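You operate a simulated robot arm through the tools that you are given. There is no shell and no other tool. Be economical: measure what you need, move in short steps, check, and stop when the job is done.

Carry out the task below with a simulated two-armed robot. There is one attempt and no reset: what you move stays moved.

## Task
Put the square bottle on the top of the store cart away on the front lane of the collecting belt. Press the gauge zero key three times. Put the small box from the top of the check bench on the glass of the light box. Open the drawer with the blue handle, put the strainer with the smallest size on its label from the top of the check bench inside and shut the drawer again. Put the metal block that says "92" from the top of the belt bench on the top of the store cart. Pick up the orange bottle gauge with one hand, pass it to the other hand and put it in the green tray on the narrow table. Pull the lower drawer of the grey unit open. The order is free. Set down upright: square bottle, small box, strainer, orange bottle gauge.

The check looks at the end state, three seconds after you hand in, the way a careful person would. Anything else that was tipped, shoved, dropped, spilled or broken makes it a failure.

## Robot
Two 7-joint arms with two-finger grippers on one trunk, on a base that drives. Base frame: it is fixed to the floor where the robot stands at the start and does not move with it; the origin is under the middle of the robot, x ahead of it, y to its left, z up. Units: mm, degrees, N and s.
The left shoulder is at the start at [24, 213, 1106], the right one opposite. With the tool pointing down near the work surface each hand reaches from about 200 to 760 mm from the robot's upright axis, wherever it stands, measured 20 degrees to its own side. Places, roughly: drawer [1500, 2500, 700]; drawer with the blue handle [1500, 2500, 700]; front lane of the collecting belt (48x17 cm) [4460, 4120, 860]; gauge zero key [1200, 1400, 900]; glass of the light box (19x15 cm) [2580, 1540, 900]; green tray on the narrow table (20x24 cm) [1180, 4520, 800]; lower drawer of the grey unit [1300, 1500, 600]; metal block [-250, 2500, 1000]; orange bottle gauge [1000, 2500, 1000]; small box [1750, 1500, 1000]; square bottle [500, -250, 750]; strainer [2000, 1500, 1000]; top of the store cart [600, -300, 800]. Payload 2.2 kg a hand.
The TCP of each hand is the grasp point between the finger pads, 19 mm short of the fingertips. In the tool frame z runs along the fingers and y along their closing line. The gripper opens to 116 mm. The gripper's body begins 70 mm behind the TCP.
Orientation is that of the tool frame in the base frame, as a unit quaternion [w, x, y, z]. With the fingers straight down and closing along the base's y, the tool's x points along the base's -x, its y along +y and its z along -z.

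## Interface
- The arms move only by the tool send_rows. It takes "left_rows", "right_rows" or both (then of equal length, played together; a hand with none holds still); each is a list of rows, each a list of 3 entries, a list of its own where there are three numbers: the shift along the tool's x, y, z in units of 50 mm (1.0 is 50 mm), then the turn, a rotation vector about the tool's x, y, z in units of 8 degrees (1.0 is 8 degrees), then the opening in per cent of the stroke, from 0 (shut) to 100 (fully open). In form: [[[tx, ty, tz], [wx, wy, wz], gripper], ...]. A call has 1 to 10 rows; each row shifts and turns the commanded pose from where the row before left it, along the tool's axes as they then stand. A call with a number of a shift or a turn outside -1 to 1 is refused whole. A row lasts 0.2 s, in which the tool goes at most 50 mm and 8.6 degrees; a call with a longer step from one row to the next is refused whole, and so is a gripper value outside its range. A pose out of reach is approached as far as the arm can. The call stops where the force on the tool passes 40 N (or 10 N more than at its start, if that is more) or the arm is blocked; 0.2 s more then pass. Each finger halts on what it meets, pressing with about 40 N; the grip force reading is that of the motor and also rises with nothing between the fingers. The clock runs only during rows and for 0.2 s after the last one: add rows that do not move to give the fingers time. It gives the time, the measured TCP pose, the force on the tool (base axes), the opening and the grip force at its end, in the units of the frame above (readings bear some noise), with the torque about the TCP (base axes, N m) and any sound that the robot's microphone picked up.
- Cameras (640 x 400 px; columns grow to the right, rows downward): "scene" is now at [121.4, -38.9, 1274.7]; the picture's right is [-0.40, -0.92, -0.00], its down [-0.53, 0.23, -0.82] and it looks along [0.75, -0.33, -0.58] (base axes); focal length 252 px, centre (320, 200). "left" rides on the left gripper at [69, 15, -97] in its tool frame; the picture's right is [-0.21, 0.98, 0.00], its down [-0.76, -0.17, -0.63] and it looks along [-0.62, -0.13, 0.77] (tool axes); focal length 251 px, centre (320, 200). "right" rides on the right gripper at [69, -15, -97] in its tool frame; the picture's right is [0.21, 0.98, 0.00], its down [-0.76, 0.17, -0.63] and it looks along [-0.62, 0.14, 0.77] (tool axes); focal length 251 px, centre (320, 200). There is no depth. A picture from a camera that has moved, and an enlarged one, comes with that camera's place and axes in the base frame and with its lens.
- get_image(camera): a new picture of that camera. No time passes.
- move_column(by): slides the trunk up (or, below 0, down) by that many mm; the arms and the scene camera ride with it, the base frame stays. It gives what a move gives, with no picture.
- drive_base(legs): drives the robot by 1 to 6 legs, each [ahead, left, turn to the left] in mm, mm and degrees, along the robot's own axes; the way and the turn of a leg run together, so that a leg with both is an arc; at most 1500 mm and 180 degrees a leg. The arms and the cameras ride along, it lands a little off, and it stops where it bumps. It gives what a move gives.
- head_to(pan, tilt): turns the head with the scene camera to pan (to the left, within 80 degrees either way) and tilt (down, from -29 to 69), counted from straight ahead of the robot. It gives what a move gives.
- close_up(camera, box): a new picture of the part [left, top, right, bottom] of that camera's present view, enlarged. No time passes.
- close_job(): hands the job in; it is judged then, once.

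Go step by step. Nothing tells you exact positions but the pictures and the camera data: compare them with the known pose of the tool, close in by small moves and look again before you grip or let go. The budget is 217 turns and 212 pictures, counting those below and the enlarged ones. Unless the task says otherwise, let go and move clear before handing in.

The tools are called as name(argument=value, ...) on one line, values as JSON. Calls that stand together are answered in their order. send_rows: Moves the arms, as the interface text tells. Its arguments: {"type":"object","properties":{"left_rows":{"type":"array","items":{"type":"array"}},"right_rows":{"type":"array","items":{"type":"array"}}},"required":[]} The other tools are called the same way: move_column (by) slides the trunk up or down; drive_base (legs) drives the base; head_to (pan, tilt) turns the head that bears the scene camera; get_image (camera) takes a picture; close_up (camera, box) takes an enlarged picture of a part of a camera's view; close_job () hands the job in.

At the start:

```text
time: 0.0
left_tool_pos: [471.5, -44.9, 1130.3]
left_ee_rot: [0.0, 0.0, 1.0, 0.0]
left_force: [0.6, -0.2, 0.3]
left_torque: [0.01, 0.04, 0.01]
left_finger_gap: 116.0
left_grip_force: 0.1
right_tool_pos: [352.0, -418.2, 1073.6]
right_ee_rot: [-0.001, 0.0, 1.0, 0.001]
right_force: [-0.3, -0.6, 0.4]
right_torque: [0.0, 0.01, 0.03]
right_finger_gap: 115.9
right_grip_force: 0.1
trunk travel left (down, up): [-250.0, 240.0]
robot x, y, heading: [-1.5, -0.8, 0.0]
head pan, tilt: [-23.6, 35.0]
```

scene: 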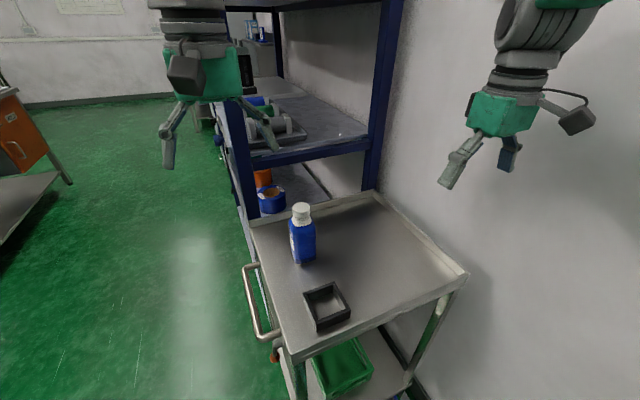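
right: 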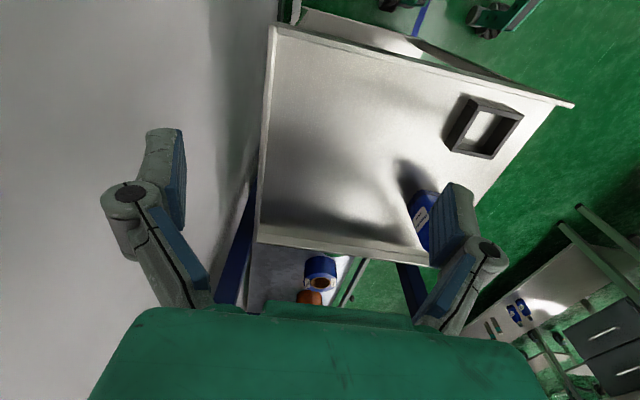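
left: 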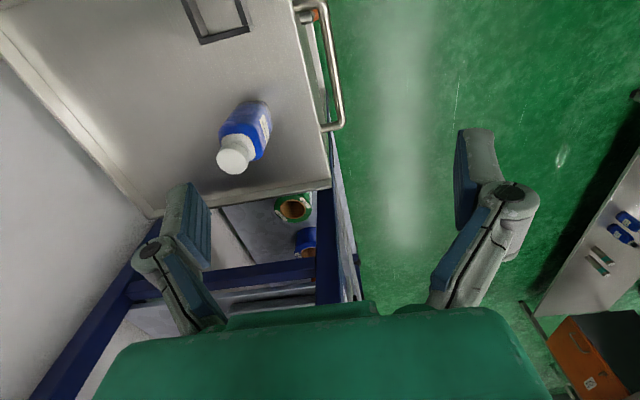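

I see the store cart ahead to the right with the blue square bottle near (525,-175) on its top at z≈785. I'll look around first to learn the layout.

head_to(pan=60, tilt=15)

get_image(camera="scene")

head_to(pan=10, tilt=10)

get_image(camera="scene")

head_to(pan=-18, tilt=50)

get_image(camera="scene")

```text
time: 1.6
left_tool_pos: [471.2, -45.4, 1130.4]
left_ee_rot: [-0.001, 0.001, 1.0, 0.0]
left_force: [-0.6, 0.3, 0.5]
left_torque: [0.0, -0.03, -0.03]
left_finger_gap: 115.8
left_grip_force: 0.0
right_tool_pos: [349.8, -419.1, 1074.4]
right_ee_rot: [0.0, 0.0, 1.0, 0.0]
right_force: [-0.3, 1.0, -0.3]
right_torque: [-0.02, 0.01, -0.01]
right_finger_gap: 115.8
right_grip_force: 0.1
trunk travel left (down, up): [-250.0, 240.0]
robot x, y, heading: [1.2, -2.2, 0.2]
head pan, tilt: [60.0, 15.0]
```

```text
208 pictures are left
camera scene: at [87.6, 77.4, 1306.9], right [0.87, -0.5, 0.0], down [-0.13, -0.22, -0.97], along [0.48, 0.84, -0.26], focal length 252 px, centre (320, 200)
```

scene: 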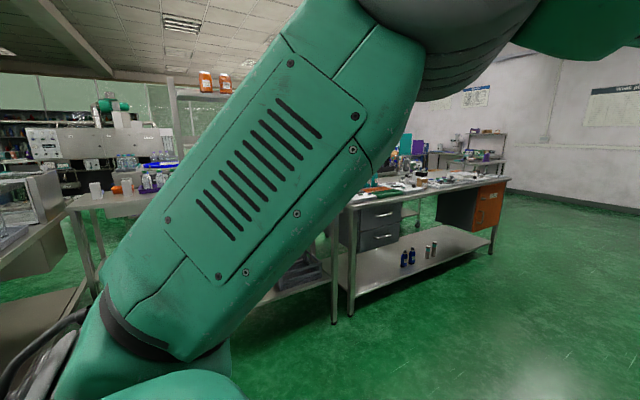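

```text
time: 2.8
left_tool_pos: [468.8, -44.3, 1130.9]
left_ee_rot: [0.001, 0.0, 1.0, 0.0]
left_force: [-0.6, -0.2, 0.5]
left_torque: [0.02, 0.01, 0.03]
left_finger_gap: 116.1
left_grip_force: 0.1
right_tool_pos: [349.1, -419.6, 1074.5]
right_ee_rot: [-0.001, 0.0, 1.0, 0.0]
right_force: [0.1, 0.1, 0.4]
right_torque: [0.03, -0.03, 0.03]
right_finger_gap: 116.1
right_grip_force: 0.1
trunk travel left (down, up): [-250.0, 240.0]
robot x, y, heading: [-0.8, -0.3, -0.3]
head pan, tilt: [10.0, 10.0]
```

```text
207 pictures are left
camera scene: at [132.3, 12.6, 1314.8], right [0.17, -0.98, 0.0], down [-0.17, -0.03, -0.98], along [0.97, 0.17, -0.18], focal length 252 px, centre (320, 200)
```

scene: 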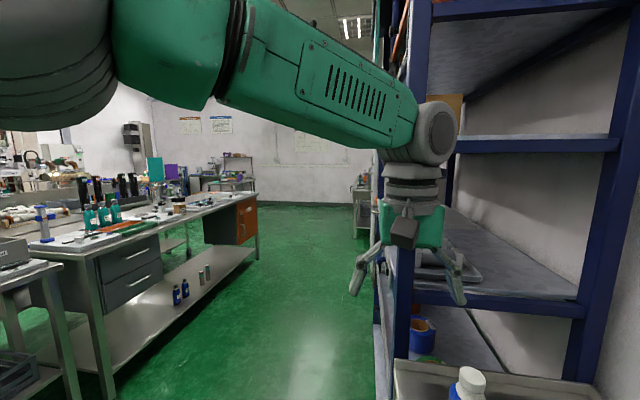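

```text
time: 3.8
left_tool_pos: [470.1, -45.2, 1131.6]
left_ee_rot: [0.001, 0.001, 1.0, 0.001]
left_force: [0.2, -0.2, -0.1]
left_torque: [0.0, 0.01, 0.0]
left_finger_gap: 115.9
left_grip_force: 0.0
right_tool_pos: [349.4, -417.6, 1074.0]
right_ee_rot: [0.001, 0.001, 1.0, 0.0]
right_force: [-0.3, 0.3, 0.5]
right_torque: [-0.03, 0.02, 0.0]
right_finger_gap: 116.2
right_grip_force: 0.1
trunk travel left (down, up): [-250.0, 240.0]
robot x, y, heading: [-0.3, -0.4, -0.2]
head pan, tilt: [-18.0, 50.0]
```

```text
206 pictures are left
camera scene: at [113.9, -27.3, 1253.0], right [-0.31, -0.95, 0.0], down [-0.73, 0.24, -0.64], along [0.61, -0.2, -0.77], focal length 252 px, centre (320, 200)
```

scene: 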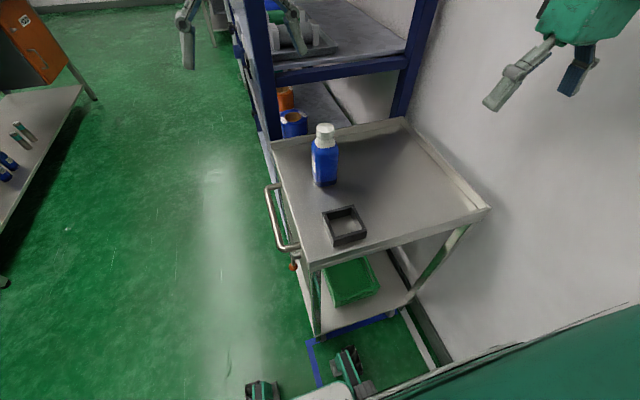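

The bottle stands near (540,-180). I'll enlarge to see its shape and orientation.

close_up(camera="scene", box=[260, 100, 400, 260])

close_up(camera="left", box=[160, 0, 340, 200])

```text
2.50 times, centred on (330, 180) of scene
camera zoom: at [113.9, -27.3, 1253.0], right [-0.31, -0.95, 0.0], down [-0.73, 0.24, -0.64], along [0.61, -0.2, -0.77], focal length 630 px, centre (295, 250)
```

zoom: 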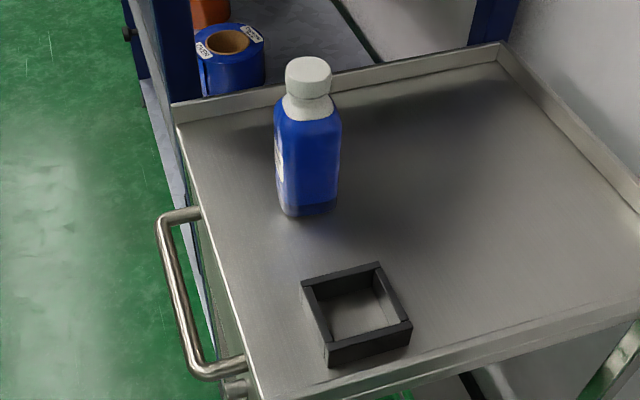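

```text
2.00 times, centred on (250, 100) of left
camera zoom: at [400.2, -29.9, 1227.8], right [0.21, 0.98, 0.0], down [0.76, -0.17, 0.63], along [0.62, -0.14, -0.77], focal length 503 px, centre (460, 400)
```

zoom: 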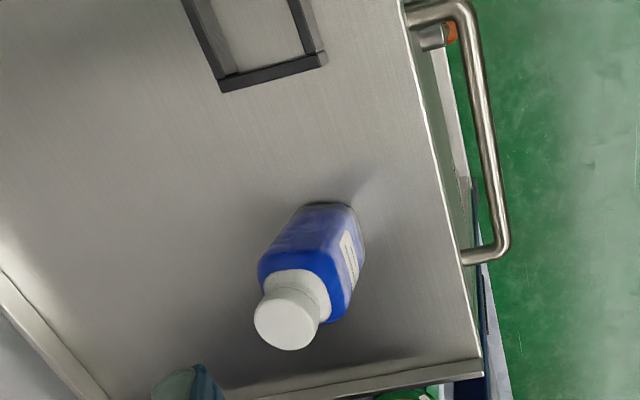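

Bottle axis is about (538,-178), bottom ≈790, cap top ≈944. I'll bring the right hand above it, shifting the left hand out of the way.

send_rows(right_rows=[[[-0.537, 0.686, 0], [0, 0, 0], 100], [[-0.537, 0.686, 0], [0, 0, 0], 100], [[-0.537, 0.686, 0], [0, 0, 0], 100], [[-0.537, 0.686, 0], [0, 0, 0], 100], [[-0.537, 0.686, 0], [0, 0, 0], 100], [[-0.537, 0.686, 0], [0, 0, 0], 100], [[-0.537, 0.686, 0], [0, 0, 0], 100]], left_rows=[[[0.4, 0.6, 0], [0, 0, 0], 100], [[0.4, 0.6, 0], [0, 0, 0], 100], [[0.4, 0.6, 0], [0, 0, 0], 100], [[0.4, 0.6, 0], [0, 0, 0], 100], [[0.4, 0.6, 0], [0, 0, 0], 100], [[0.4, 0.6, 0], [0, 0, 0], 100], [[0, 0.6, 0], [0, 0, 0], 100]])

get_image(camera="right")

get_image(camera="scene")

```text
time: 5.4
left_tool_pos: [351.2, 172.8, 1130.3]
left_ee_rot: [0.001, -0.001, 1.0, -0.004]
left_force: [0.5, 1.2, 0.1]
left_torque: [-0.06, 0.03, -0.04]
left_finger_gap: 115.8
left_grip_force: 0.1
right_tool_pos: [538.2, -171.1, 1075.0]
right_ee_rot: [0.0, 0.0, 1.0, -0.004]
right_force: [1.0, 0.7, -0.5]
right_torque: [-0.05, 0.06, -0.01]
right_finger_gap: 115.8
right_grip_force: 0.1
trunk travel left (down, up): [-250.0, 240.0]
robot x, y, heading: [2.8, 1.3, 0.0]
head pan, tilt: [-18.0, 50.0]
```

```text
203 pictures are left
camera right: at [469.8, -185.2, 1171.3], right [-0.21, 0.98, -0.01], down [0.76, 0.17, 0.63], along [0.62, 0.13, -0.78], focal length 251 px, centre (320, 200)
```

right: 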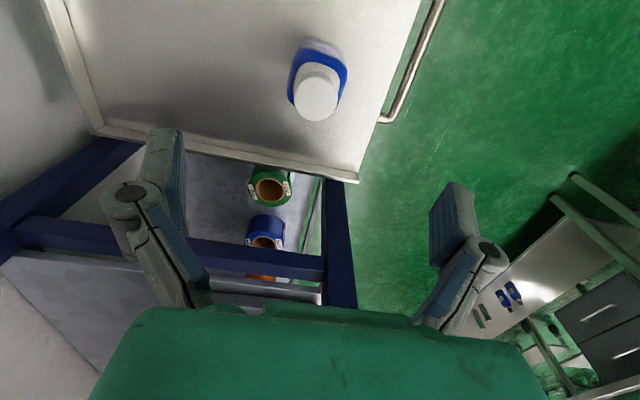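

```text
202 pictures are left
camera scene: at [115.7, -17.1, 1252.9], right [-0.31, -0.95, 0.01], down [-0.73, 0.23, -0.64], along [0.61, -0.2, -0.77], focal length 252 px, centre (320, 200)
```

scene: 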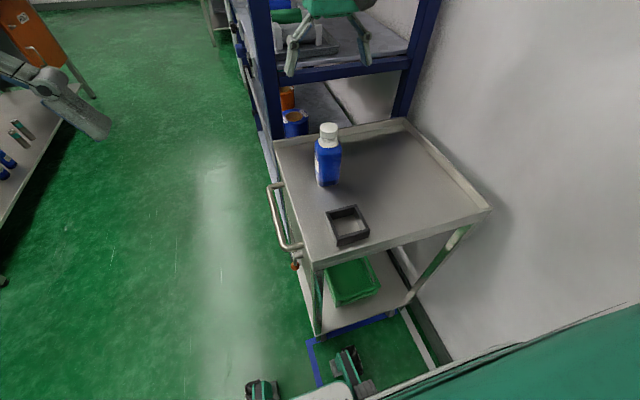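

Aligned within a few mm; descending to z≈885 to grip the bottle body.

send_rows(right_rows=[[[0.03, -0.03, 0.6], [0, 0, 0], 100], [[0.03, -0.03, 0.8], [0, 0, 0], 100], [[0, -0.02, 0.8], [0, 0, 0], 100], [[0, 0, 0.8], [0, 0, 0], 100], [[0, 0, 0.5], [0, 0, 0], 100]])

get_image(camera="right")

close_up(camera="scene", box=[250, 60, 430, 260])

```text
time: 6.6
left_tool_pos: [349.6, 163.6, 1130.3]
left_ee_rot: [0.001, 0.0, 1.0, 0.001]
left_force: [0.5, 0.4, -0.3]
left_torque: [0.01, -0.01, -0.02]
left_finger_gap: 116.1
left_grip_force: 0.0
right_tool_pos: [534.8, -182.8, 899.0]
right_ee_rot: [0.0, 0.0, 1.0, 0.001]
right_force: [0.6, 0.0, -0.8]
right_torque: [0.02, 0.0, 0.04]
right_finger_gap: 115.7
right_grip_force: 0.1
trunk travel left (down, up): [-250.0, 240.0]
robot x, y, heading: [1.1, 3.6, 0.2]
head pan, tilt: [-18.0, 50.0]
```

```text
201 pictures are left
camera right: at [467.1, -198.8, 995.2], right [-0.21, 0.98, 0.0], down [0.76, 0.17, 0.63], along [0.62, 0.14, -0.77], focal length 251 px, centre (320, 200)
```

right: 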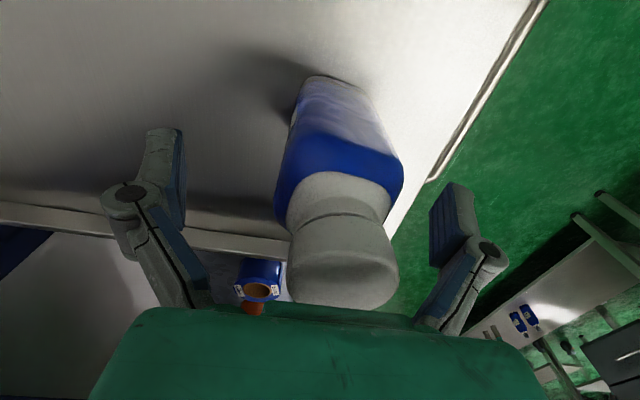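

```text
2.00 times, centred on (340, 160) of scene
camera zoom: at [114.9, -26.5, 1252.9], right [-0.31, -0.95, 0.0], down [-0.73, 0.24, -0.64], along [0.61, -0.2, -0.77], focal length 504 px, centre (280, 280)
```

zoom: 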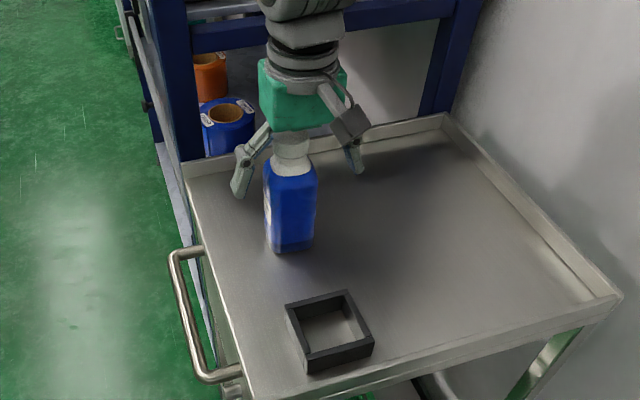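

Slight y offset: shift +7 mm, descend 10 mm and close.

send_rows(right_rows=[[[0, 0.14, 0.1], [0, 0, 0], 100], [[0, 0, 0.1], [0, 0, 0], 90], [[0, 0, 0], [0, 0, 0], 75], [[0, 0, 0], [0, 0, 0], 60], [[0, 0, 0], [0, 0, 0], 45], [[0, 0, 0], [0, 0, 0], 30], [[0, 0, 0], [0, 0, 0], 20], [[0, 0, 0], [0, 0, 0], 20]])

get_image(camera="right")

```text
time: 8.4
left_tool_pos: [349.2, 167.0, 1130.2]
left_ee_rot: [0.001, 0.0, 1.0, -0.001]
left_force: [-0.2, -0.7, -0.4]
left_torque: [-0.02, 0.02, 0.0]
left_finger_gap: 116.4
left_grip_force: 0.2
right_tool_pos: [535.3, -174.1, 891.1]
right_ee_rot: [0.001, 0.0, 1.0, -0.001]
right_force: [-0.3, -2.0, 1.4]
right_torque: [-0.06, 0.02, 0.02]
right_finger_gap: 56.2
right_grip_force: 39.7
trunk travel left (down, up): [-250.0, 240.0]
robot x, y, heading: [2.2, -1.7, -0.1]
head pan, tilt: [-18.0, 50.0]
```

```text
199 pictures are left
camera right: at [466.4, -189.3, 986.6], right [-0.21, 0.98, 0.0], down [0.76, 0.17, 0.63], along [0.62, 0.13, -0.77], focal length 251 px, centre (320, 200)
```

right: 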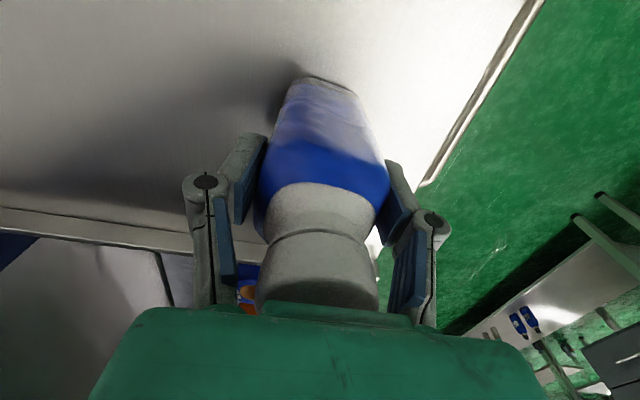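

Bottle gripped (56 mm). Lifting and drawing it back.

send_rows(right_rows=[[[0, 0, -0.5], [0, 0, 0], 20], [[0, 0, -0.8], [0, 0, 0], 20], [[0, 0, -0.9], [0, 0, 0], 20], [[0, 0, -0.9], [0, 0, 0], 20], [[0.5, -0.3, -0.3], [0, 0, 0], 20], [[0.8, -0.3, 0], [0, 0, 0], 20], [[0.8, -0.3, 0], [0, 0, 0], 20], [[0.8, -0.3, 0], [0, 0, 0], 20], [[0, 0, 0], [0, 0, 0], 20]])

head_to(pan=78, tilt=10)

get_image(camera="scene")

```text
time: 10.4
left_tool_pos: [351.0, 165.8, 1130.1]
left_ee_rot: [0.0, 0.0, 1.0, 0.0]
left_force: [-0.3, -0.9, -0.2]
left_torque: [0.02, 0.02, -0.01]
left_finger_gap: 116.0
left_grip_force: 0.1
right_tool_pos: [390.7, -235.2, 1059.6]
right_ee_rot: [-0.001, 0.0, 1.0, 0.0]
right_force: [0.1, -0.9, -2.6]
right_torque: [0.03, 0.01, 0.03]
right_finger_gap: 56.1
right_grip_force: 40.4
trunk travel left (down, up): [-250.0, 240.0]
robot x, y, heading: [0.6, 0.4, -0.0]
head pan, tilt: [-18.0, 50.0]
```

```text
time: 12.1
left_tool_pos: [350.0, 166.6, 1130.7]
left_ee_rot: [0.001, 0.0, 1.0, -0.001]
left_force: [0.0, 0.9, -0.1]
left_torque: [-0.01, -0.02, 0.02]
left_finger_gap: 116.1
left_grip_force: 0.1
right_tool_pos: [390.0, -233.6, 1060.5]
right_ee_rot: [0.001, 0.0, 1.0, -0.001]
right_force: [0.2, 0.1, -3.1]
right_torque: [0.0, 0.01, 0.02]
right_finger_gap: 55.9
right_grip_force: 39.6
trunk travel left (down, up): [-250.0, 240.0]
robot x, y, heading: [3.3, 1.5, -0.0]
head pan, tilt: [78.0, 10.0]
```

```text
198 pictures are left
camera scene: at [59.7, 89.8, 1315.0], right [0.98, -0.21, 0.0], down [-0.04, -0.17, -0.98], along [0.2, 0.96, -0.17], focal length 252 px, centre (320, 200)
```

scene: 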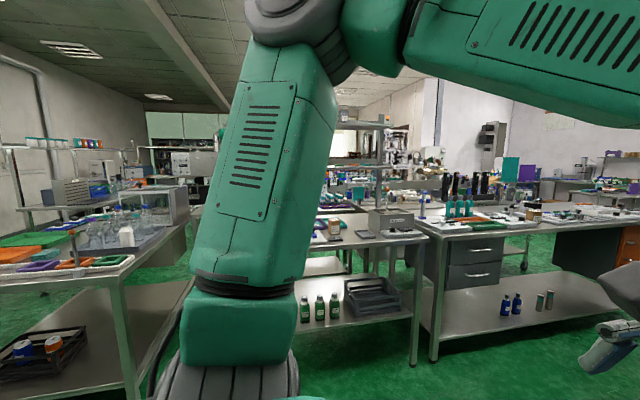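

The check bench runs x≈1050–3120 with its front at y≈1350. I'll go into the aisle, face the bench and strafe along it so I can view everything.

drive_base(legs=[[0, 550, 0], [0, 0, 90], [0, -1200, 0]])

head_to(pan=0, tilt=20)

get_image(camera="scene")

head_to(pan=-45, tilt=12)

get_image(camera="scene")

head_to(pan=45, tilt=12)

get_image(camera="scene")

```text
time: 24.9
left_tool_pos: [1025.6, 914.3, 1129.1]
left_ee_rot: [-0.004, 0.71, -0.704, 0.003]
left_force: [0.5, 0.3, -0.4]
left_torque: [0.0, -0.05, -0.02]
left_finger_gap: 116.3
left_grip_force: 0.1
right_tool_pos: [1424.4, 958.4, 1060.9]
right_ee_rot: [-0.003, 0.71, -0.704, 0.001]
right_force: [-0.1, -0.4, -2.9]
right_torque: [0.0, -0.03, -0.01]
right_finger_gap: 55.6
right_grip_force: 40.2
trunk travel left (down, up): [-250.0, 240.0]
robot x, y, heading: [1197.8, 562.8, 90.4]
head pan, tilt: [78.0, 10.0]
```

```text
time: 26.4
left_tool_pos: [1039.4, 913.0, 1132.9]
left_ee_rot: [0.0, 0.71, -0.704, -0.002]
left_force: [0.4, 0.2, 0.4]
left_torque: [0.04, 0.13, 0.01]
left_finger_gap: 115.6
left_grip_force: 0.1
right_tool_pos: [1438.9, 956.0, 1059.0]
right_ee_rot: [0.001, 0.71, -0.704, -0.002]
right_force: [1.3, 0.3, -3.7]
right_torque: [-0.03, 0.07, 0.01]
right_finger_gap: 55.7
right_grip_force: 40.2
trunk travel left (down, up): [-250.0, 240.0]
robot x, y, heading: [1202.1, 568.0, 90.6]
head pan, tilt: [0.0, 20.0]
```

```text
197 pictures are left
camera scene: at [1215.9, 700.5, 1298.4], right [1.0, 0.01, -0.01], down [-0.01, -0.34, -0.94], along [-0.01, 0.94, -0.34], focal length 252 px, centre (320, 200)
```

scene: 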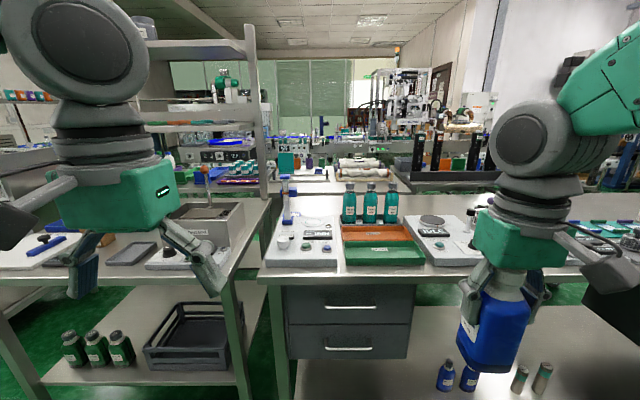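

```text
time: 27.5
left_tool_pos: [1014.2, 912.2, 1129.2]
left_ee_rot: [-0.007, 0.71, -0.704, 0.006]
left_force: [-1.2, 0.9, -0.4]
left_torque: [0.0, -0.04, -0.03]
left_finger_gap: 115.8
left_grip_force: 0.1
right_tool_pos: [1413.5, 957.8, 1063.8]
right_ee_rot: [-0.007, 0.71, -0.704, 0.003]
right_force: [-0.6, 0.0, -3.2]
right_torque: [-0.01, -0.05, 0.0]
right_finger_gap: 55.8
right_grip_force: 39.6
trunk travel left (down, up): [-250.0, 240.0]
robot x, y, heading: [1194.0, 570.0, 90.5]
head pan, tilt: [-45.0, 12.0]
```

```text
196 pictures are left
camera scene: at [1259.2, 673.6, 1311.7], right [0.71, -0.7, 0.0], down [-0.15, -0.15, -0.98], along [0.69, 0.7, -0.21], focal length 252 px, centre (320, 200)
```

scene: 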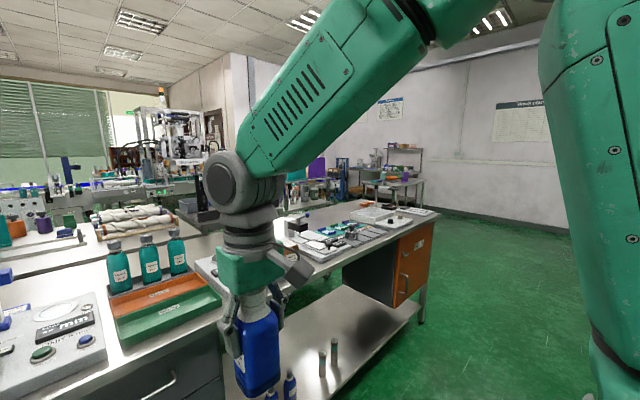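

```text
time: 29.1
left_tool_pos: [1022.5, 913.1, 1129.4]
left_ee_rot: [-0.003, 0.71, -0.704, 0.002]
left_force: [0.7, -0.1, 0.5]
left_torque: [-0.01, -0.01, 0.04]
left_finger_gap: 115.9
left_grip_force: 0.2
right_tool_pos: [1422.8, 956.2, 1062.0]
right_ee_rot: [-0.003, 0.71, -0.704, 0.001]
right_force: [0.8, -0.9, -3.6]
right_torque: [-0.03, -0.02, -0.01]
right_finger_gap: 55.7
right_grip_force: 39.6
trunk travel left (down, up): [-250.0, 240.0]
robot x, y, heading: [1199.3, 566.7, 90.3]
head pan, tilt: [45.0, 12.0]
```

```text
195 pictures are left
camera scene: at [1137.2, 672.7, 1312.0], right [0.7, 0.71, -0.01], down [0.14, -0.15, -0.98], along [-0.7, 0.69, -0.21], focal length 252 px, centre (320, 200)
```

scene: 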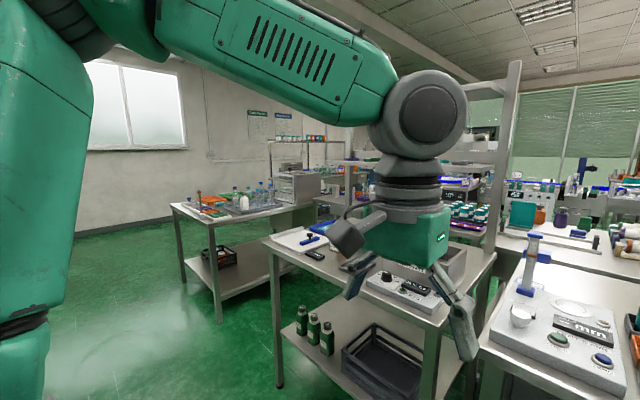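

I see the gauge panel with two keys on the check bench's left end, drawers below it, and another bench behind. I'll take enlarged views.

head_to(pan=0, tilt=20)

close_up(camera="scene", box=[240, 150, 480, 300])

close_up(camera="scene", box=[100, 60, 320, 200])

close_up(camera="scene", box=[300, 60, 520, 200])

```text
time: 30.3
left_tool_pos: [1008.5, 912.8, 1128.9]
left_ee_rot: [-0.008, 0.711, -0.703, 0.006]
left_force: [-0.6, 0.5, 0.4]
left_torque: [0.0, -0.05, -0.03]
left_finger_gap: 116.2
left_grip_force: 0.1
right_tool_pos: [1409.9, 956.1, 1066.0]
right_ee_rot: [-0.008, 0.71, -0.704, 0.006]
right_force: [-1.8, 0.4, -3.1]
right_torque: [0.03, -0.1, -0.01]
right_finger_gap: 55.7
right_grip_force: 40.0
trunk travel left (down, up): [-250.0, 240.0]
robot x, y, heading: [1195.0, 567.0, 90.3]
head pan, tilt: [0.0, 20.0]
```

```text
2.67 times, centred on (360, 225) of scene
camera zoom: at [1181.9, 700.1, 1298.5], right [1.0, 0.01, 0.01], down [0.01, -0.34, -0.94], along [-0.01, 0.94, -0.34], focal length 672 px, centre (213, 133)
```

zoom: 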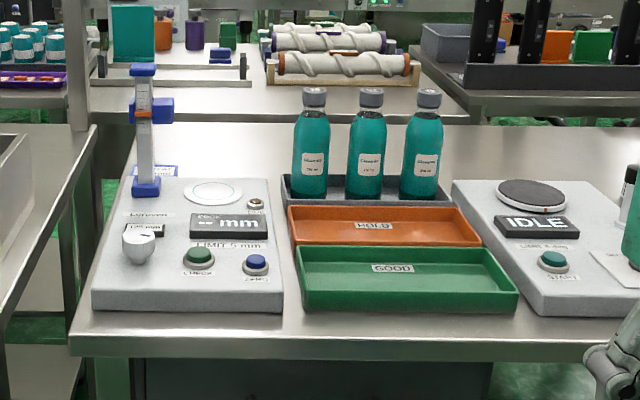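

```text
2.86 times, centred on (210, 130) of scene
camera zoom: at [1181.9, 700.1, 1298.5], right [1.0, 0.01, 0.01], down [0.01, -0.34, -0.94], along [-0.01, 0.94, -0.34], focal length 720 px, centre (634, 400)
```

zoom: 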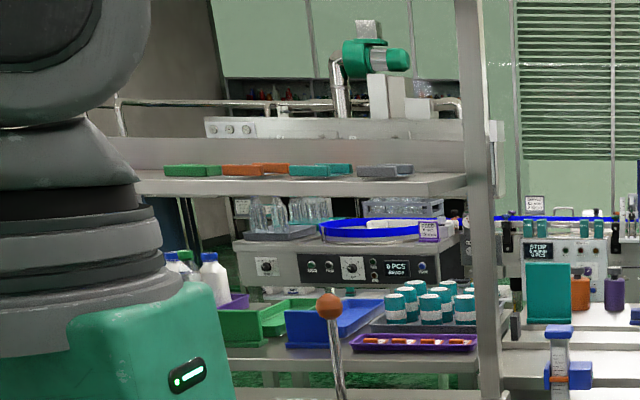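

```text
2.86 times, centred on (410, 130) of scene
camera zoom: at [1181.9, 700.1, 1298.5], right [1.0, 0.01, 0.01], down [0.01, -0.34, -0.94], along [-0.01, 0.94, -0.34], focal length 720 px, centre (63, 400)
```

zoom: 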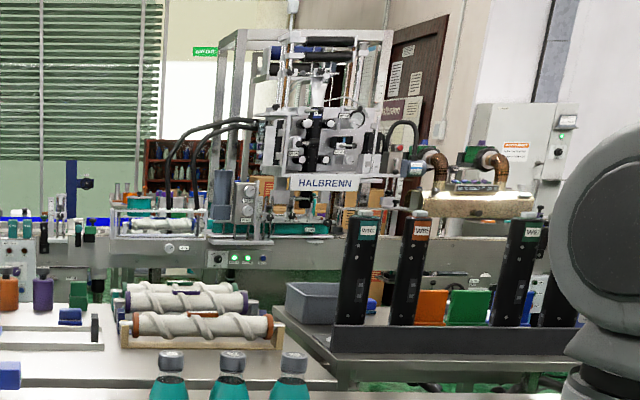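

The gauge panel has a green CHECK key and a blue key (likely ZERO) near (1223,1340). I'll reposition so my free left hand can press it, then read the labels from close.

drive_base(legs=[[150, -205, 0]])

head_to(pan=12, tilt=40)

get_image(camera="scene")

get_image(camera="left")

```text
time: 32.1
left_tool_pos: [1210.8, 1062.2, 1127.1]
left_ee_rot: [-0.009, 0.71, -0.704, 0.007]
left_force: [0.0, -0.5, 0.4]
left_torque: [0.03, -0.01, 0.0]
left_finger_gap: 115.9
left_grip_force: 0.0
right_tool_pos: [1613.1, 1107.2, 1066.0]
right_ee_rot: [-0.008, 0.709, -0.705, 0.006]
right_force: [-0.4, 0.8, -4.2]
right_torque: [-0.04, -0.01, 0.05]
right_finger_gap: 55.8
right_grip_force: 40.2
trunk travel left (down, up): [-250.0, 240.0]
robot x, y, heading: [1400.0, 715.4, 90.7]
head pan, tilt: [0.0, 20.0]
```

```text
time: 32.9
left_tool_pos: [1212.7, 1061.6, 1129.6]
left_ee_rot: [-0.007, 0.71, -0.704, 0.005]
left_force: [0.2, 0.8, 0.2]
left_torque: [-0.03, -0.01, -0.01]
left_finger_gap: 116.0
left_grip_force: 0.0
right_tool_pos: [1613.5, 1103.7, 1065.4]
right_ee_rot: [-0.008, 0.709, -0.705, 0.005]
right_force: [0.4, 0.1, -3.2]
right_torque: [0.01, -0.05, -0.01]
right_finger_gap: 55.8
right_grip_force: 40.0
trunk travel left (down, up): [-250.0, 240.0]
robot x, y, heading: [1396.7, 716.5, 90.3]
head pan, tilt: [12.0, 40.0]
```

```text
191 pictures are left
camera scene: at [1367.4, 839.7, 1267.1], right [0.98, 0.21, 0.01], down [0.14, -0.63, -0.76], along [-0.16, 0.75, -0.65], focal length 252 px, centre (320, 200)
```

scene: 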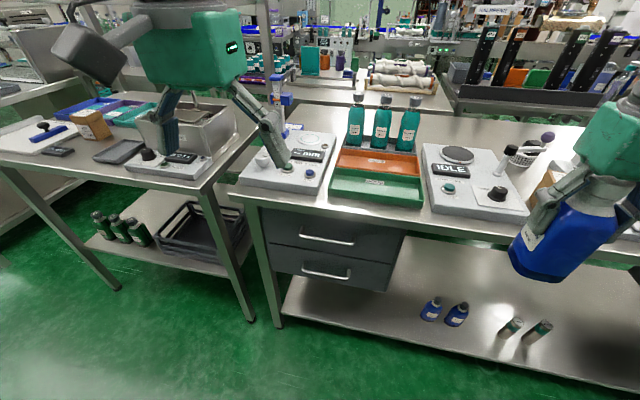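

```text
190 pictures are left
camera left: at [1195.6, 991.1, 1225.5], right [-0.98, 0.21, -0.02], down [0.15, 0.76, 0.64], along [0.14, 0.62, -0.77], focal length 251 px, centre (320, 200)
```

left: 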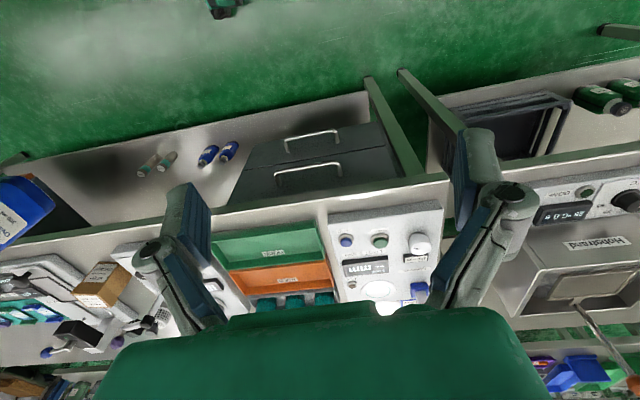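

close_up(camera="left", box=[310, 190, 450, 310])

close_up(camera="scene", box=[240, 90, 440, 220])

close_up(camera="scene", box=[220, 180, 420, 310])

```text
3.33 times, centred on (380, 250) of left
camera zoom: at [1195.6, 991.1, 1225.5], right [-0.98, 0.21, -0.02], down [0.15, 0.76, 0.64], along [0.14, 0.62, -0.77], focal length 838 px, centre (120, 33)
```

zoom: 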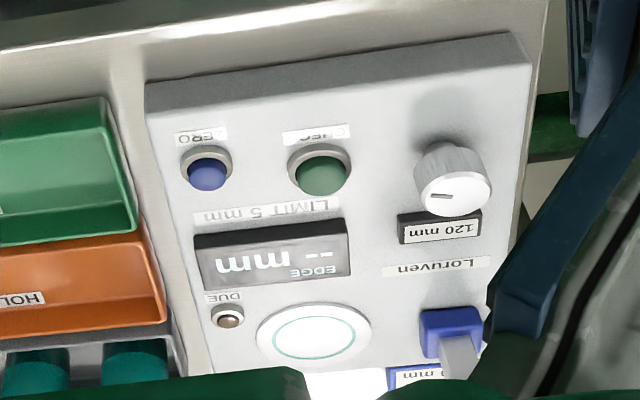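

```text
3.08 times, centred on (340, 155) of scene
camera zoom: at [1367.4, 839.7, 1267.1], right [0.98, 0.21, 0.01], down [0.14, -0.63, -0.76], along [-0.16, 0.75, -0.65], focal length 776 px, centre (258, 338)
```

zoom: 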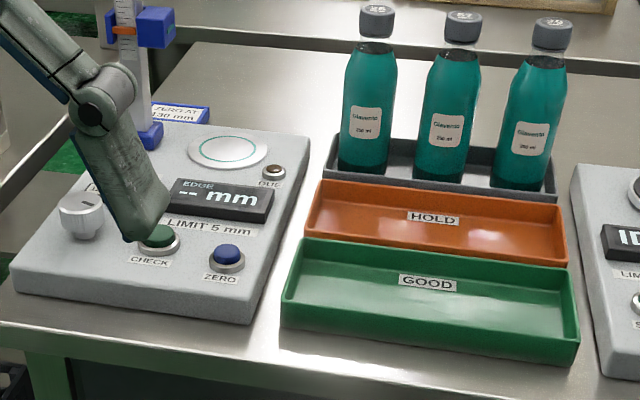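

```text
3.08 times, centred on (320, 245) of scene
camera zoom: at [1367.4, 839.7, 1267.1], right [0.98, 0.21, 0.01], down [0.14, -0.63, -0.76], along [-0.16, 0.75, -0.65], focal length 776 px, centre (320, 62)
```

zoom: 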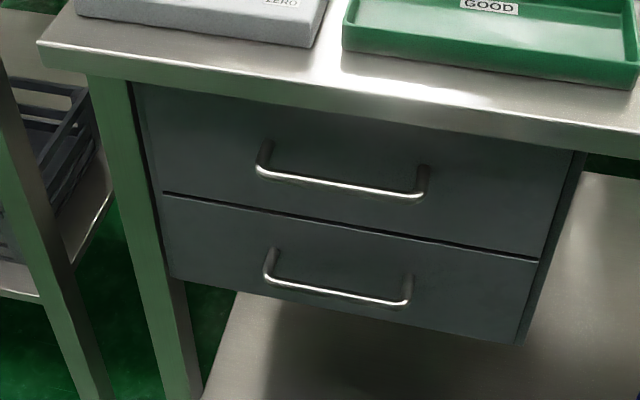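

The ZERO key triangulates to (1226,1372,893). I'll close the left gripper and move above it.

send_rows(left_rows=[[[-0.777, -0.041, 0.41], [0, 0, 0], 60], [[-0.777, -0.041, 0.41], [0, 0, 0], 20], [[-0.777, -0.041, 0.41], [0, 0, 0], 0], [[-0.777, -0.041, 0.41], [0, 0, 0], 0], [[-0.777, -0.041, 0.41], [0, 0, 0], 0], [[-0.777, -0.041, 0.41], [0, 0, 0], 0], [[-0.777, -0.041, 0.41], [0, 0, 0], 0], [[-0.777, -0.041, 0.41], [0, 0, 0], 0], [[0, 0, 0], [0, 0, 0], 0]])

get_image(camera="left")

close_up(camera="scene", box=[220, 90, 380, 220])

```text
time: 34.9
left_tool_pos: [1239.9, 1373.1, 969.5]
left_ee_rot: [-0.004, 0.71, -0.705, 0.001]
left_force: [0.4, -0.2, 0.5]
left_torque: [-0.01, 0.01, 0.01]
left_finger_gap: 0.0
left_grip_force: 28.9
right_tool_pos: [1624.8, 1103.0, 1065.1]
right_ee_rot: [-0.005, 0.71, -0.705, 0.0]
right_force: [0.7, 0.0, -2.8]
right_torque: [0.02, 0.03, 0.03]
right_finger_gap: 55.8
right_grip_force: 40.4
trunk travel left (down, up): [-250.0, 240.0]
robot x, y, heading: [1403.7, 714.2, 90.0]
head pan, tilt: [12.0, 40.0]
```

```text
186 pictures are left
camera left: at [1225.3, 1302.9, 1066.6], right [-0.98, 0.21, -0.01], down [0.16, 0.75, 0.64], along [0.14, 0.62, -0.77], focal length 251 px, centre (320, 200)
```

left: 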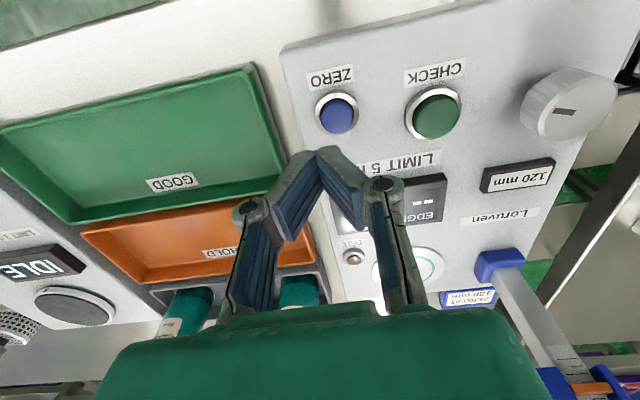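

```text
3.08 times, centred on (300, 155) of scene
camera zoom: at [1379.5, 840.7, 1267.2], right [0.98, 0.21, 0.0], down [0.14, -0.63, -0.76], along [-0.16, 0.75, -0.65], focal length 776 px, centre (382, 338)
```

zoom: 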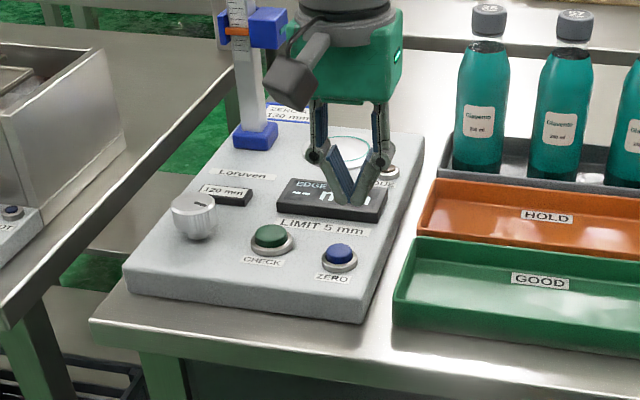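

Key at (1227.5,1371.5). Shift -12 mm in x and descend to just above.

send_rows(left_rows=[[[0.02, 0.24, 0.3], [0, 0, 0], 0], [[0, 0, 0.4], [0, 0, 0], 0], [[0, 0, 0], [0, 0, 0], 0], [[0, 0, 0], [0, 0, 0], 0]])

get_image(camera="left")

close_up(camera="scene", box=[220, 90, 380, 220])

```text
time: 35.9
left_tool_pos: [1233.2, 1372.8, 933.2]
left_ee_rot: [-0.004, 0.709, -0.705, 0.001]
left_force: [1.4, -0.1, -0.3]
left_torque: [0.01, 0.01, 0.01]
left_finger_gap: 0.0
left_grip_force: 29.0
right_tool_pos: [1627.6, 1104.7, 1063.5]
right_ee_rot: [-0.003, 0.709, -0.706, 0.001]
right_force: [0.1, -0.5, -3.0]
right_torque: [-0.01, 0.02, -0.03]
right_finger_gap: 55.6
right_grip_force: 39.4
trunk travel left (down, up): [-250.0, 240.0]
robot x, y, heading: [1398.1, 715.2, 90.2]
head pan, tilt: [12.0, 40.0]
```

```text
184 pictures are left
camera left: at [1216.7, 1303.0, 1030.2], right [-0.98, 0.21, -0.01], down [0.16, 0.76, 0.64], along [0.14, 0.62, -0.77], focal length 251 px, centre (320, 200)
```

left: 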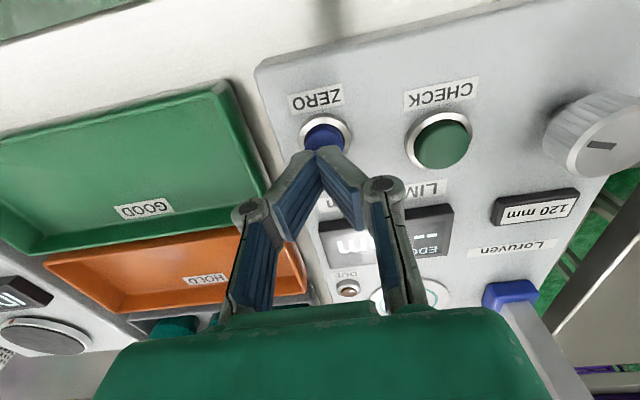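

```text
3.08 times, centred on (300, 155) of scene
camera zoom: at [1384.0, 842.0, 1267.0], right [0.98, 0.21, 0.0], down [0.13, -0.63, -0.76], along [-0.17, 0.75, -0.65], focal length 776 px, centre (382, 338)
```

zoom: 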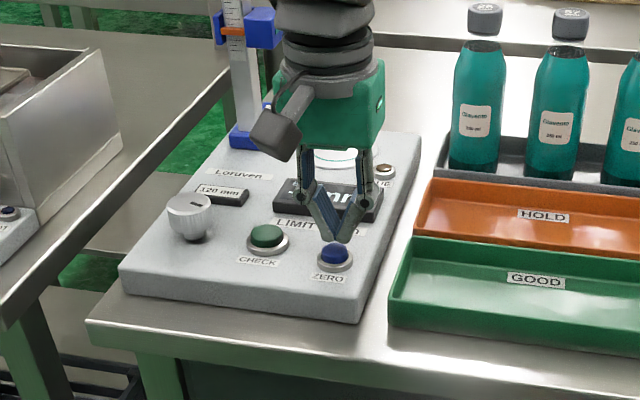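

Fingertips are over the key ~20 mm above. Small correction and a first careful press.

send_rows(left_rows=[[[0.03, 0.1, 0.2], [0, 0, 0], 0], [[0, 0, 0.16], [0, 0, 0], 0], [[0, 0, 0.06], [0, 0, 0], 0], [[0, 0, 0.05], [0, 0, 0], 0]])

close_up(camera="scene", box=[240, 110, 350, 200])

```text
time: 36.9
left_tool_pos: [1221.8, 1371.6, 914.4]
left_ee_rot: [-0.008, 0.71, -0.704, -0.001]
left_force: [-5.2, 1.9, 27.5]
left_torque: [0.01, -0.03, -0.01]
left_finger_gap: 5.7
left_grip_force: 28.5
right_tool_pos: [1623.5, 1104.3, 1064.5]
right_ee_rot: [-0.005, 0.71, -0.705, 0.001]
right_force: [1.1, 0.7, -2.8]
right_torque: [-0.06, 0.03, -0.01]
right_finger_gap: 55.8
right_grip_force: 39.4
trunk travel left (down, up): [-250.0, 240.0]
robot x, y, heading: [1398.4, 716.1, 90.3]
head pan, tilt: [12.0, 40.0]
heard: click
```

```text
4.44 times, centred on (295, 155) of scene
camera zoom: at [1379.7, 837.6, 1267.8], right [0.98, 0.21, 0.0], down [0.14, -0.63, -0.77], along [-0.16, 0.75, -0.64], focal length 1120 px, centre (431, 400)
```

zoom: 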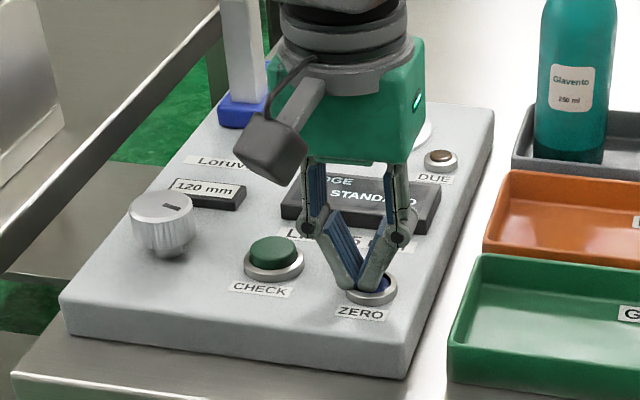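

One click was heard and the display changed. Lift and press again.

send_rows(left_rows=[[[0, 0, -0.3], [0, 0, 0], 0], [[0, 0, 0], [0, 0, 0], 0], [[0, 0, 0], [0, 0, 0], 0]])

close_up(camera="scene", box=[240, 110, 350, 200])

```text
time: 37.7
left_tool_pos: [1223.2, 1370.7, 922.9]
left_ee_rot: [-0.002, 0.709, -0.705, 0.002]
left_force: [0.1, 0.4, 0.2]
left_torque: [0.0, -0.01, -0.01]
left_finger_gap: 0.1
left_grip_force: 28.8
right_tool_pos: [1623.9, 1105.0, 1063.7]
right_ee_rot: [-0.005, 0.709, -0.705, 0.002]
right_force: [0.5, -0.8, -3.1]
right_torque: [-0.02, 0.01, 0.01]
right_finger_gap: 55.6
right_grip_force: 39.9
trunk travel left (down, up): [-250.0, 240.0]
robot x, y, heading: [1401.4, 715.7, 90.0]
head pan, tilt: [12.0, 40.0]
```

```text
4.44 times, centred on (295, 155) of scene
camera zoom: at [1380.1, 842.3, 1266.9], right [0.98, 0.21, 0.0], down [0.14, -0.63, -0.76], along [-0.16, 0.75, -0.65], focal length 1120 px, centre (431, 400)
```

zoom: 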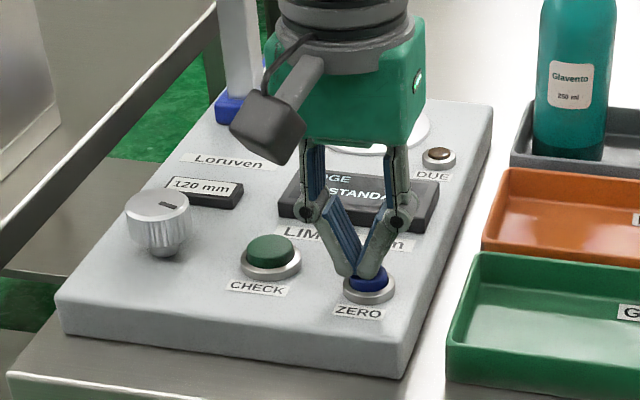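

Key is released; second press.

send_rows(left_rows=[[[0, 0, 0.15], [0, 0, 0], 0], [[0, 0, 0.1], [0, 0, 0], 0], [[0, 0, 0.05], [0, 0, 0], 0], [[0, 0, -0.3], [0, 0, 0], 0], [[0, 0, 0], [0, 0, 0], 0], [[0, 0, 0], [0, 0, 0], 0]])

```text
time: 39.1
left_tool_pos: [1224.0, 1371.0, 922.3]
left_ee_rot: [-0.004, 0.71, -0.704, 0.002]
left_force: [0.1, -1.0, 0.0]
left_torque: [0.0, 0.0, 0.01]
left_finger_gap: 6.0
left_grip_force: 29.0
right_tool_pos: [1624.5, 1105.2, 1063.4]
right_ee_rot: [-0.004, 0.71, -0.704, 0.002]
right_force: [-0.2, 0.0, -3.4]
right_torque: [-0.03, 0.01, 0.0]
right_finger_gap: 55.4
right_grip_force: 40.3
trunk travel left (down, up): [-250.0, 240.0]
robot x, y, heading: [1395.2, 716.7, 90.1]
head pan, tilt: [12.0, 40.0]
heard: click
```

Second click heard; third press now.

send_rows(left_rows=[[[0, 0, 0.15], [0, 0, 0], 0], [[0, 0, 0.1], [0, 0, 0], 0], [[0, 0, 0.05], [0, 0, 0], 0], [[0, 0, -0.3], [0, 0, 0], 0], [[0, 0, 0], [0, 0, 0], 0], [[0, 0, 0], [0, 0, 0], 0]])

close_up(camera="scene", box=[240, 110, 350, 200])

```text
time: 40.5
left_tool_pos: [1224.6, 1370.7, 922.1]
left_ee_rot: [-0.004, 0.71, -0.705, 0.002]
left_force: [0.0, 0.5, 0.5]
left_torque: [0.0, -0.01, 0.0]
left_finger_gap: 6.1
left_grip_force: 28.4
right_tool_pos: [1624.0, 1105.0, 1062.9]
right_ee_rot: [-0.004, 0.71, -0.704, 0.002]
right_force: [0.2, 0.7, -3.4]
right_torque: [-0.05, -0.03, -0.02]
right_finger_gap: 55.6
right_grip_force: 39.8
trunk travel left (down, up): [-250.0, 240.0]
robot x, y, heading: [1398.7, 716.2, 90.1]
head pan, tilt: [12.0, 40.0]
heard: click
```

```text
4.44 times, centred on (295, 155) of scene
camera zoom: at [1379.9, 842.4, 1266.9], right [0.98, 0.21, 0.0], down [0.14, -0.63, -0.76], along [-0.16, 0.75, -0.65], focal length 1120 px, centre (431, 400)
```

zoom: 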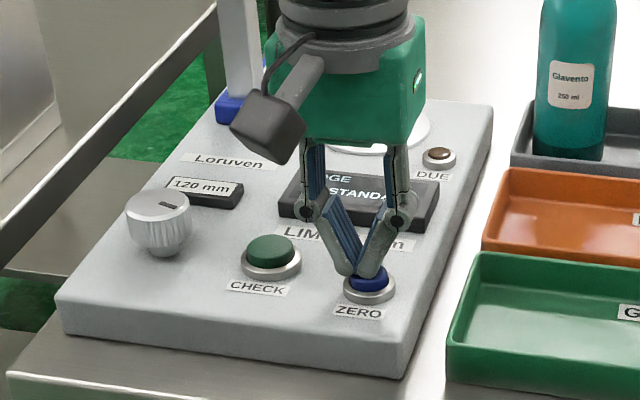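

Three clicks. Lift off and draw the left hand back.

send_rows(left_rows=[[[0, 0, -0.5], [0, 0, 0], 0], [[0, 0, -0.9], [0, 0, 0], 0], [[0, 0, -0.9], [0, 0, 0], 0], [[0, 0, -0.9], [0, 0, 0], 30], [[0.7, 0, -0.6], [0, 0, 0], 60], [[0.95, 0, 0], [0, 0, 0], 100], [[0.95, 0, 0], [0, 0, 0], 100], [[0.95, 0, 0], [0, 0, 0], 100], [[0.95, 0, 0], [0, 0, 0], 100], [[0.95, 0, 0], [0, 0, 0], 100]])

get_image(camera="scene")

head_to(pan=-40, tilt=25)

get_image(camera="scene")

```text
time: 42.7
left_tool_pos: [1221.4, 1097.1, 1113.3]
left_ee_rot: [-0.005, 0.709, -0.705, 0.002]
left_force: [-0.1, 0.1, -0.7]
left_torque: [0.02, 0.03, -0.02]
left_finger_gap: 116.2
left_grip_force: 0.1
right_tool_pos: [1621.4, 1103.8, 1064.8]
right_ee_rot: [-0.005, 0.709, -0.705, 0.003]
right_force: [-0.6, 0.2, -3.2]
right_torque: [0.01, -0.05, 0.01]
right_finger_gap: 55.7
right_grip_force: 39.9
trunk travel left (down, up): [-250.0, 240.0]
robot x, y, heading: [1399.6, 715.9, 90.0]
head pan, tilt: [12.0, 40.0]
```

```text
179 pictures are left
camera scene: at [1377.6, 839.0, 1267.2], right [0.98, 0.21, 0.0], down [0.14, -0.63, -0.76], along [-0.16, 0.75, -0.64], focal length 252 px, centre (320, 200)
```

scene: 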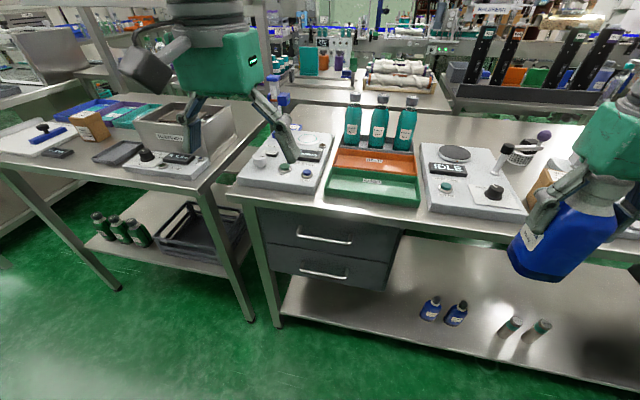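

```text
time: 43.9
left_tool_pos: [1221.8, 1099.6, 1113.3]
left_ee_rot: [-0.005, 0.709, -0.705, 0.003]
left_force: [-0.2, -0.5, 0.6]
left_torque: [-0.01, -0.04, -0.01]
left_finger_gap: 116.1
left_grip_force: 0.1
right_tool_pos: [1622.5, 1104.1, 1063.5]
right_ee_rot: [-0.005, 0.709, -0.705, 0.003]
right_force: [-0.1, -0.1, -3.0]
right_torque: [-0.01, 0.01, 0.0]
right_finger_gap: 55.4
right_grip_force: 39.8
trunk travel left (down, up): [-250.0, 240.0]
robot x, y, heading: [1400.2, 717.6, 90.3]
head pan, tilt: [-40.0, 25.0]
```

```text
178 pictures are left
camera scene: at [1455.3, 828.1, 1290.5], right [0.77, -0.64, 0.0], down [-0.27, -0.33, -0.91], along [0.58, 0.7, -0.42], focal length 252 px, centre (320, 200)
```

scene: 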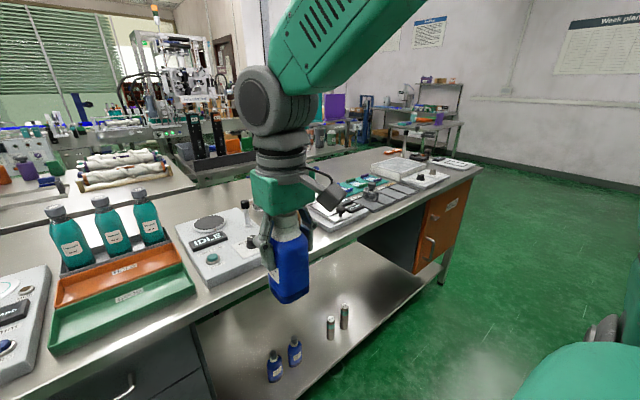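

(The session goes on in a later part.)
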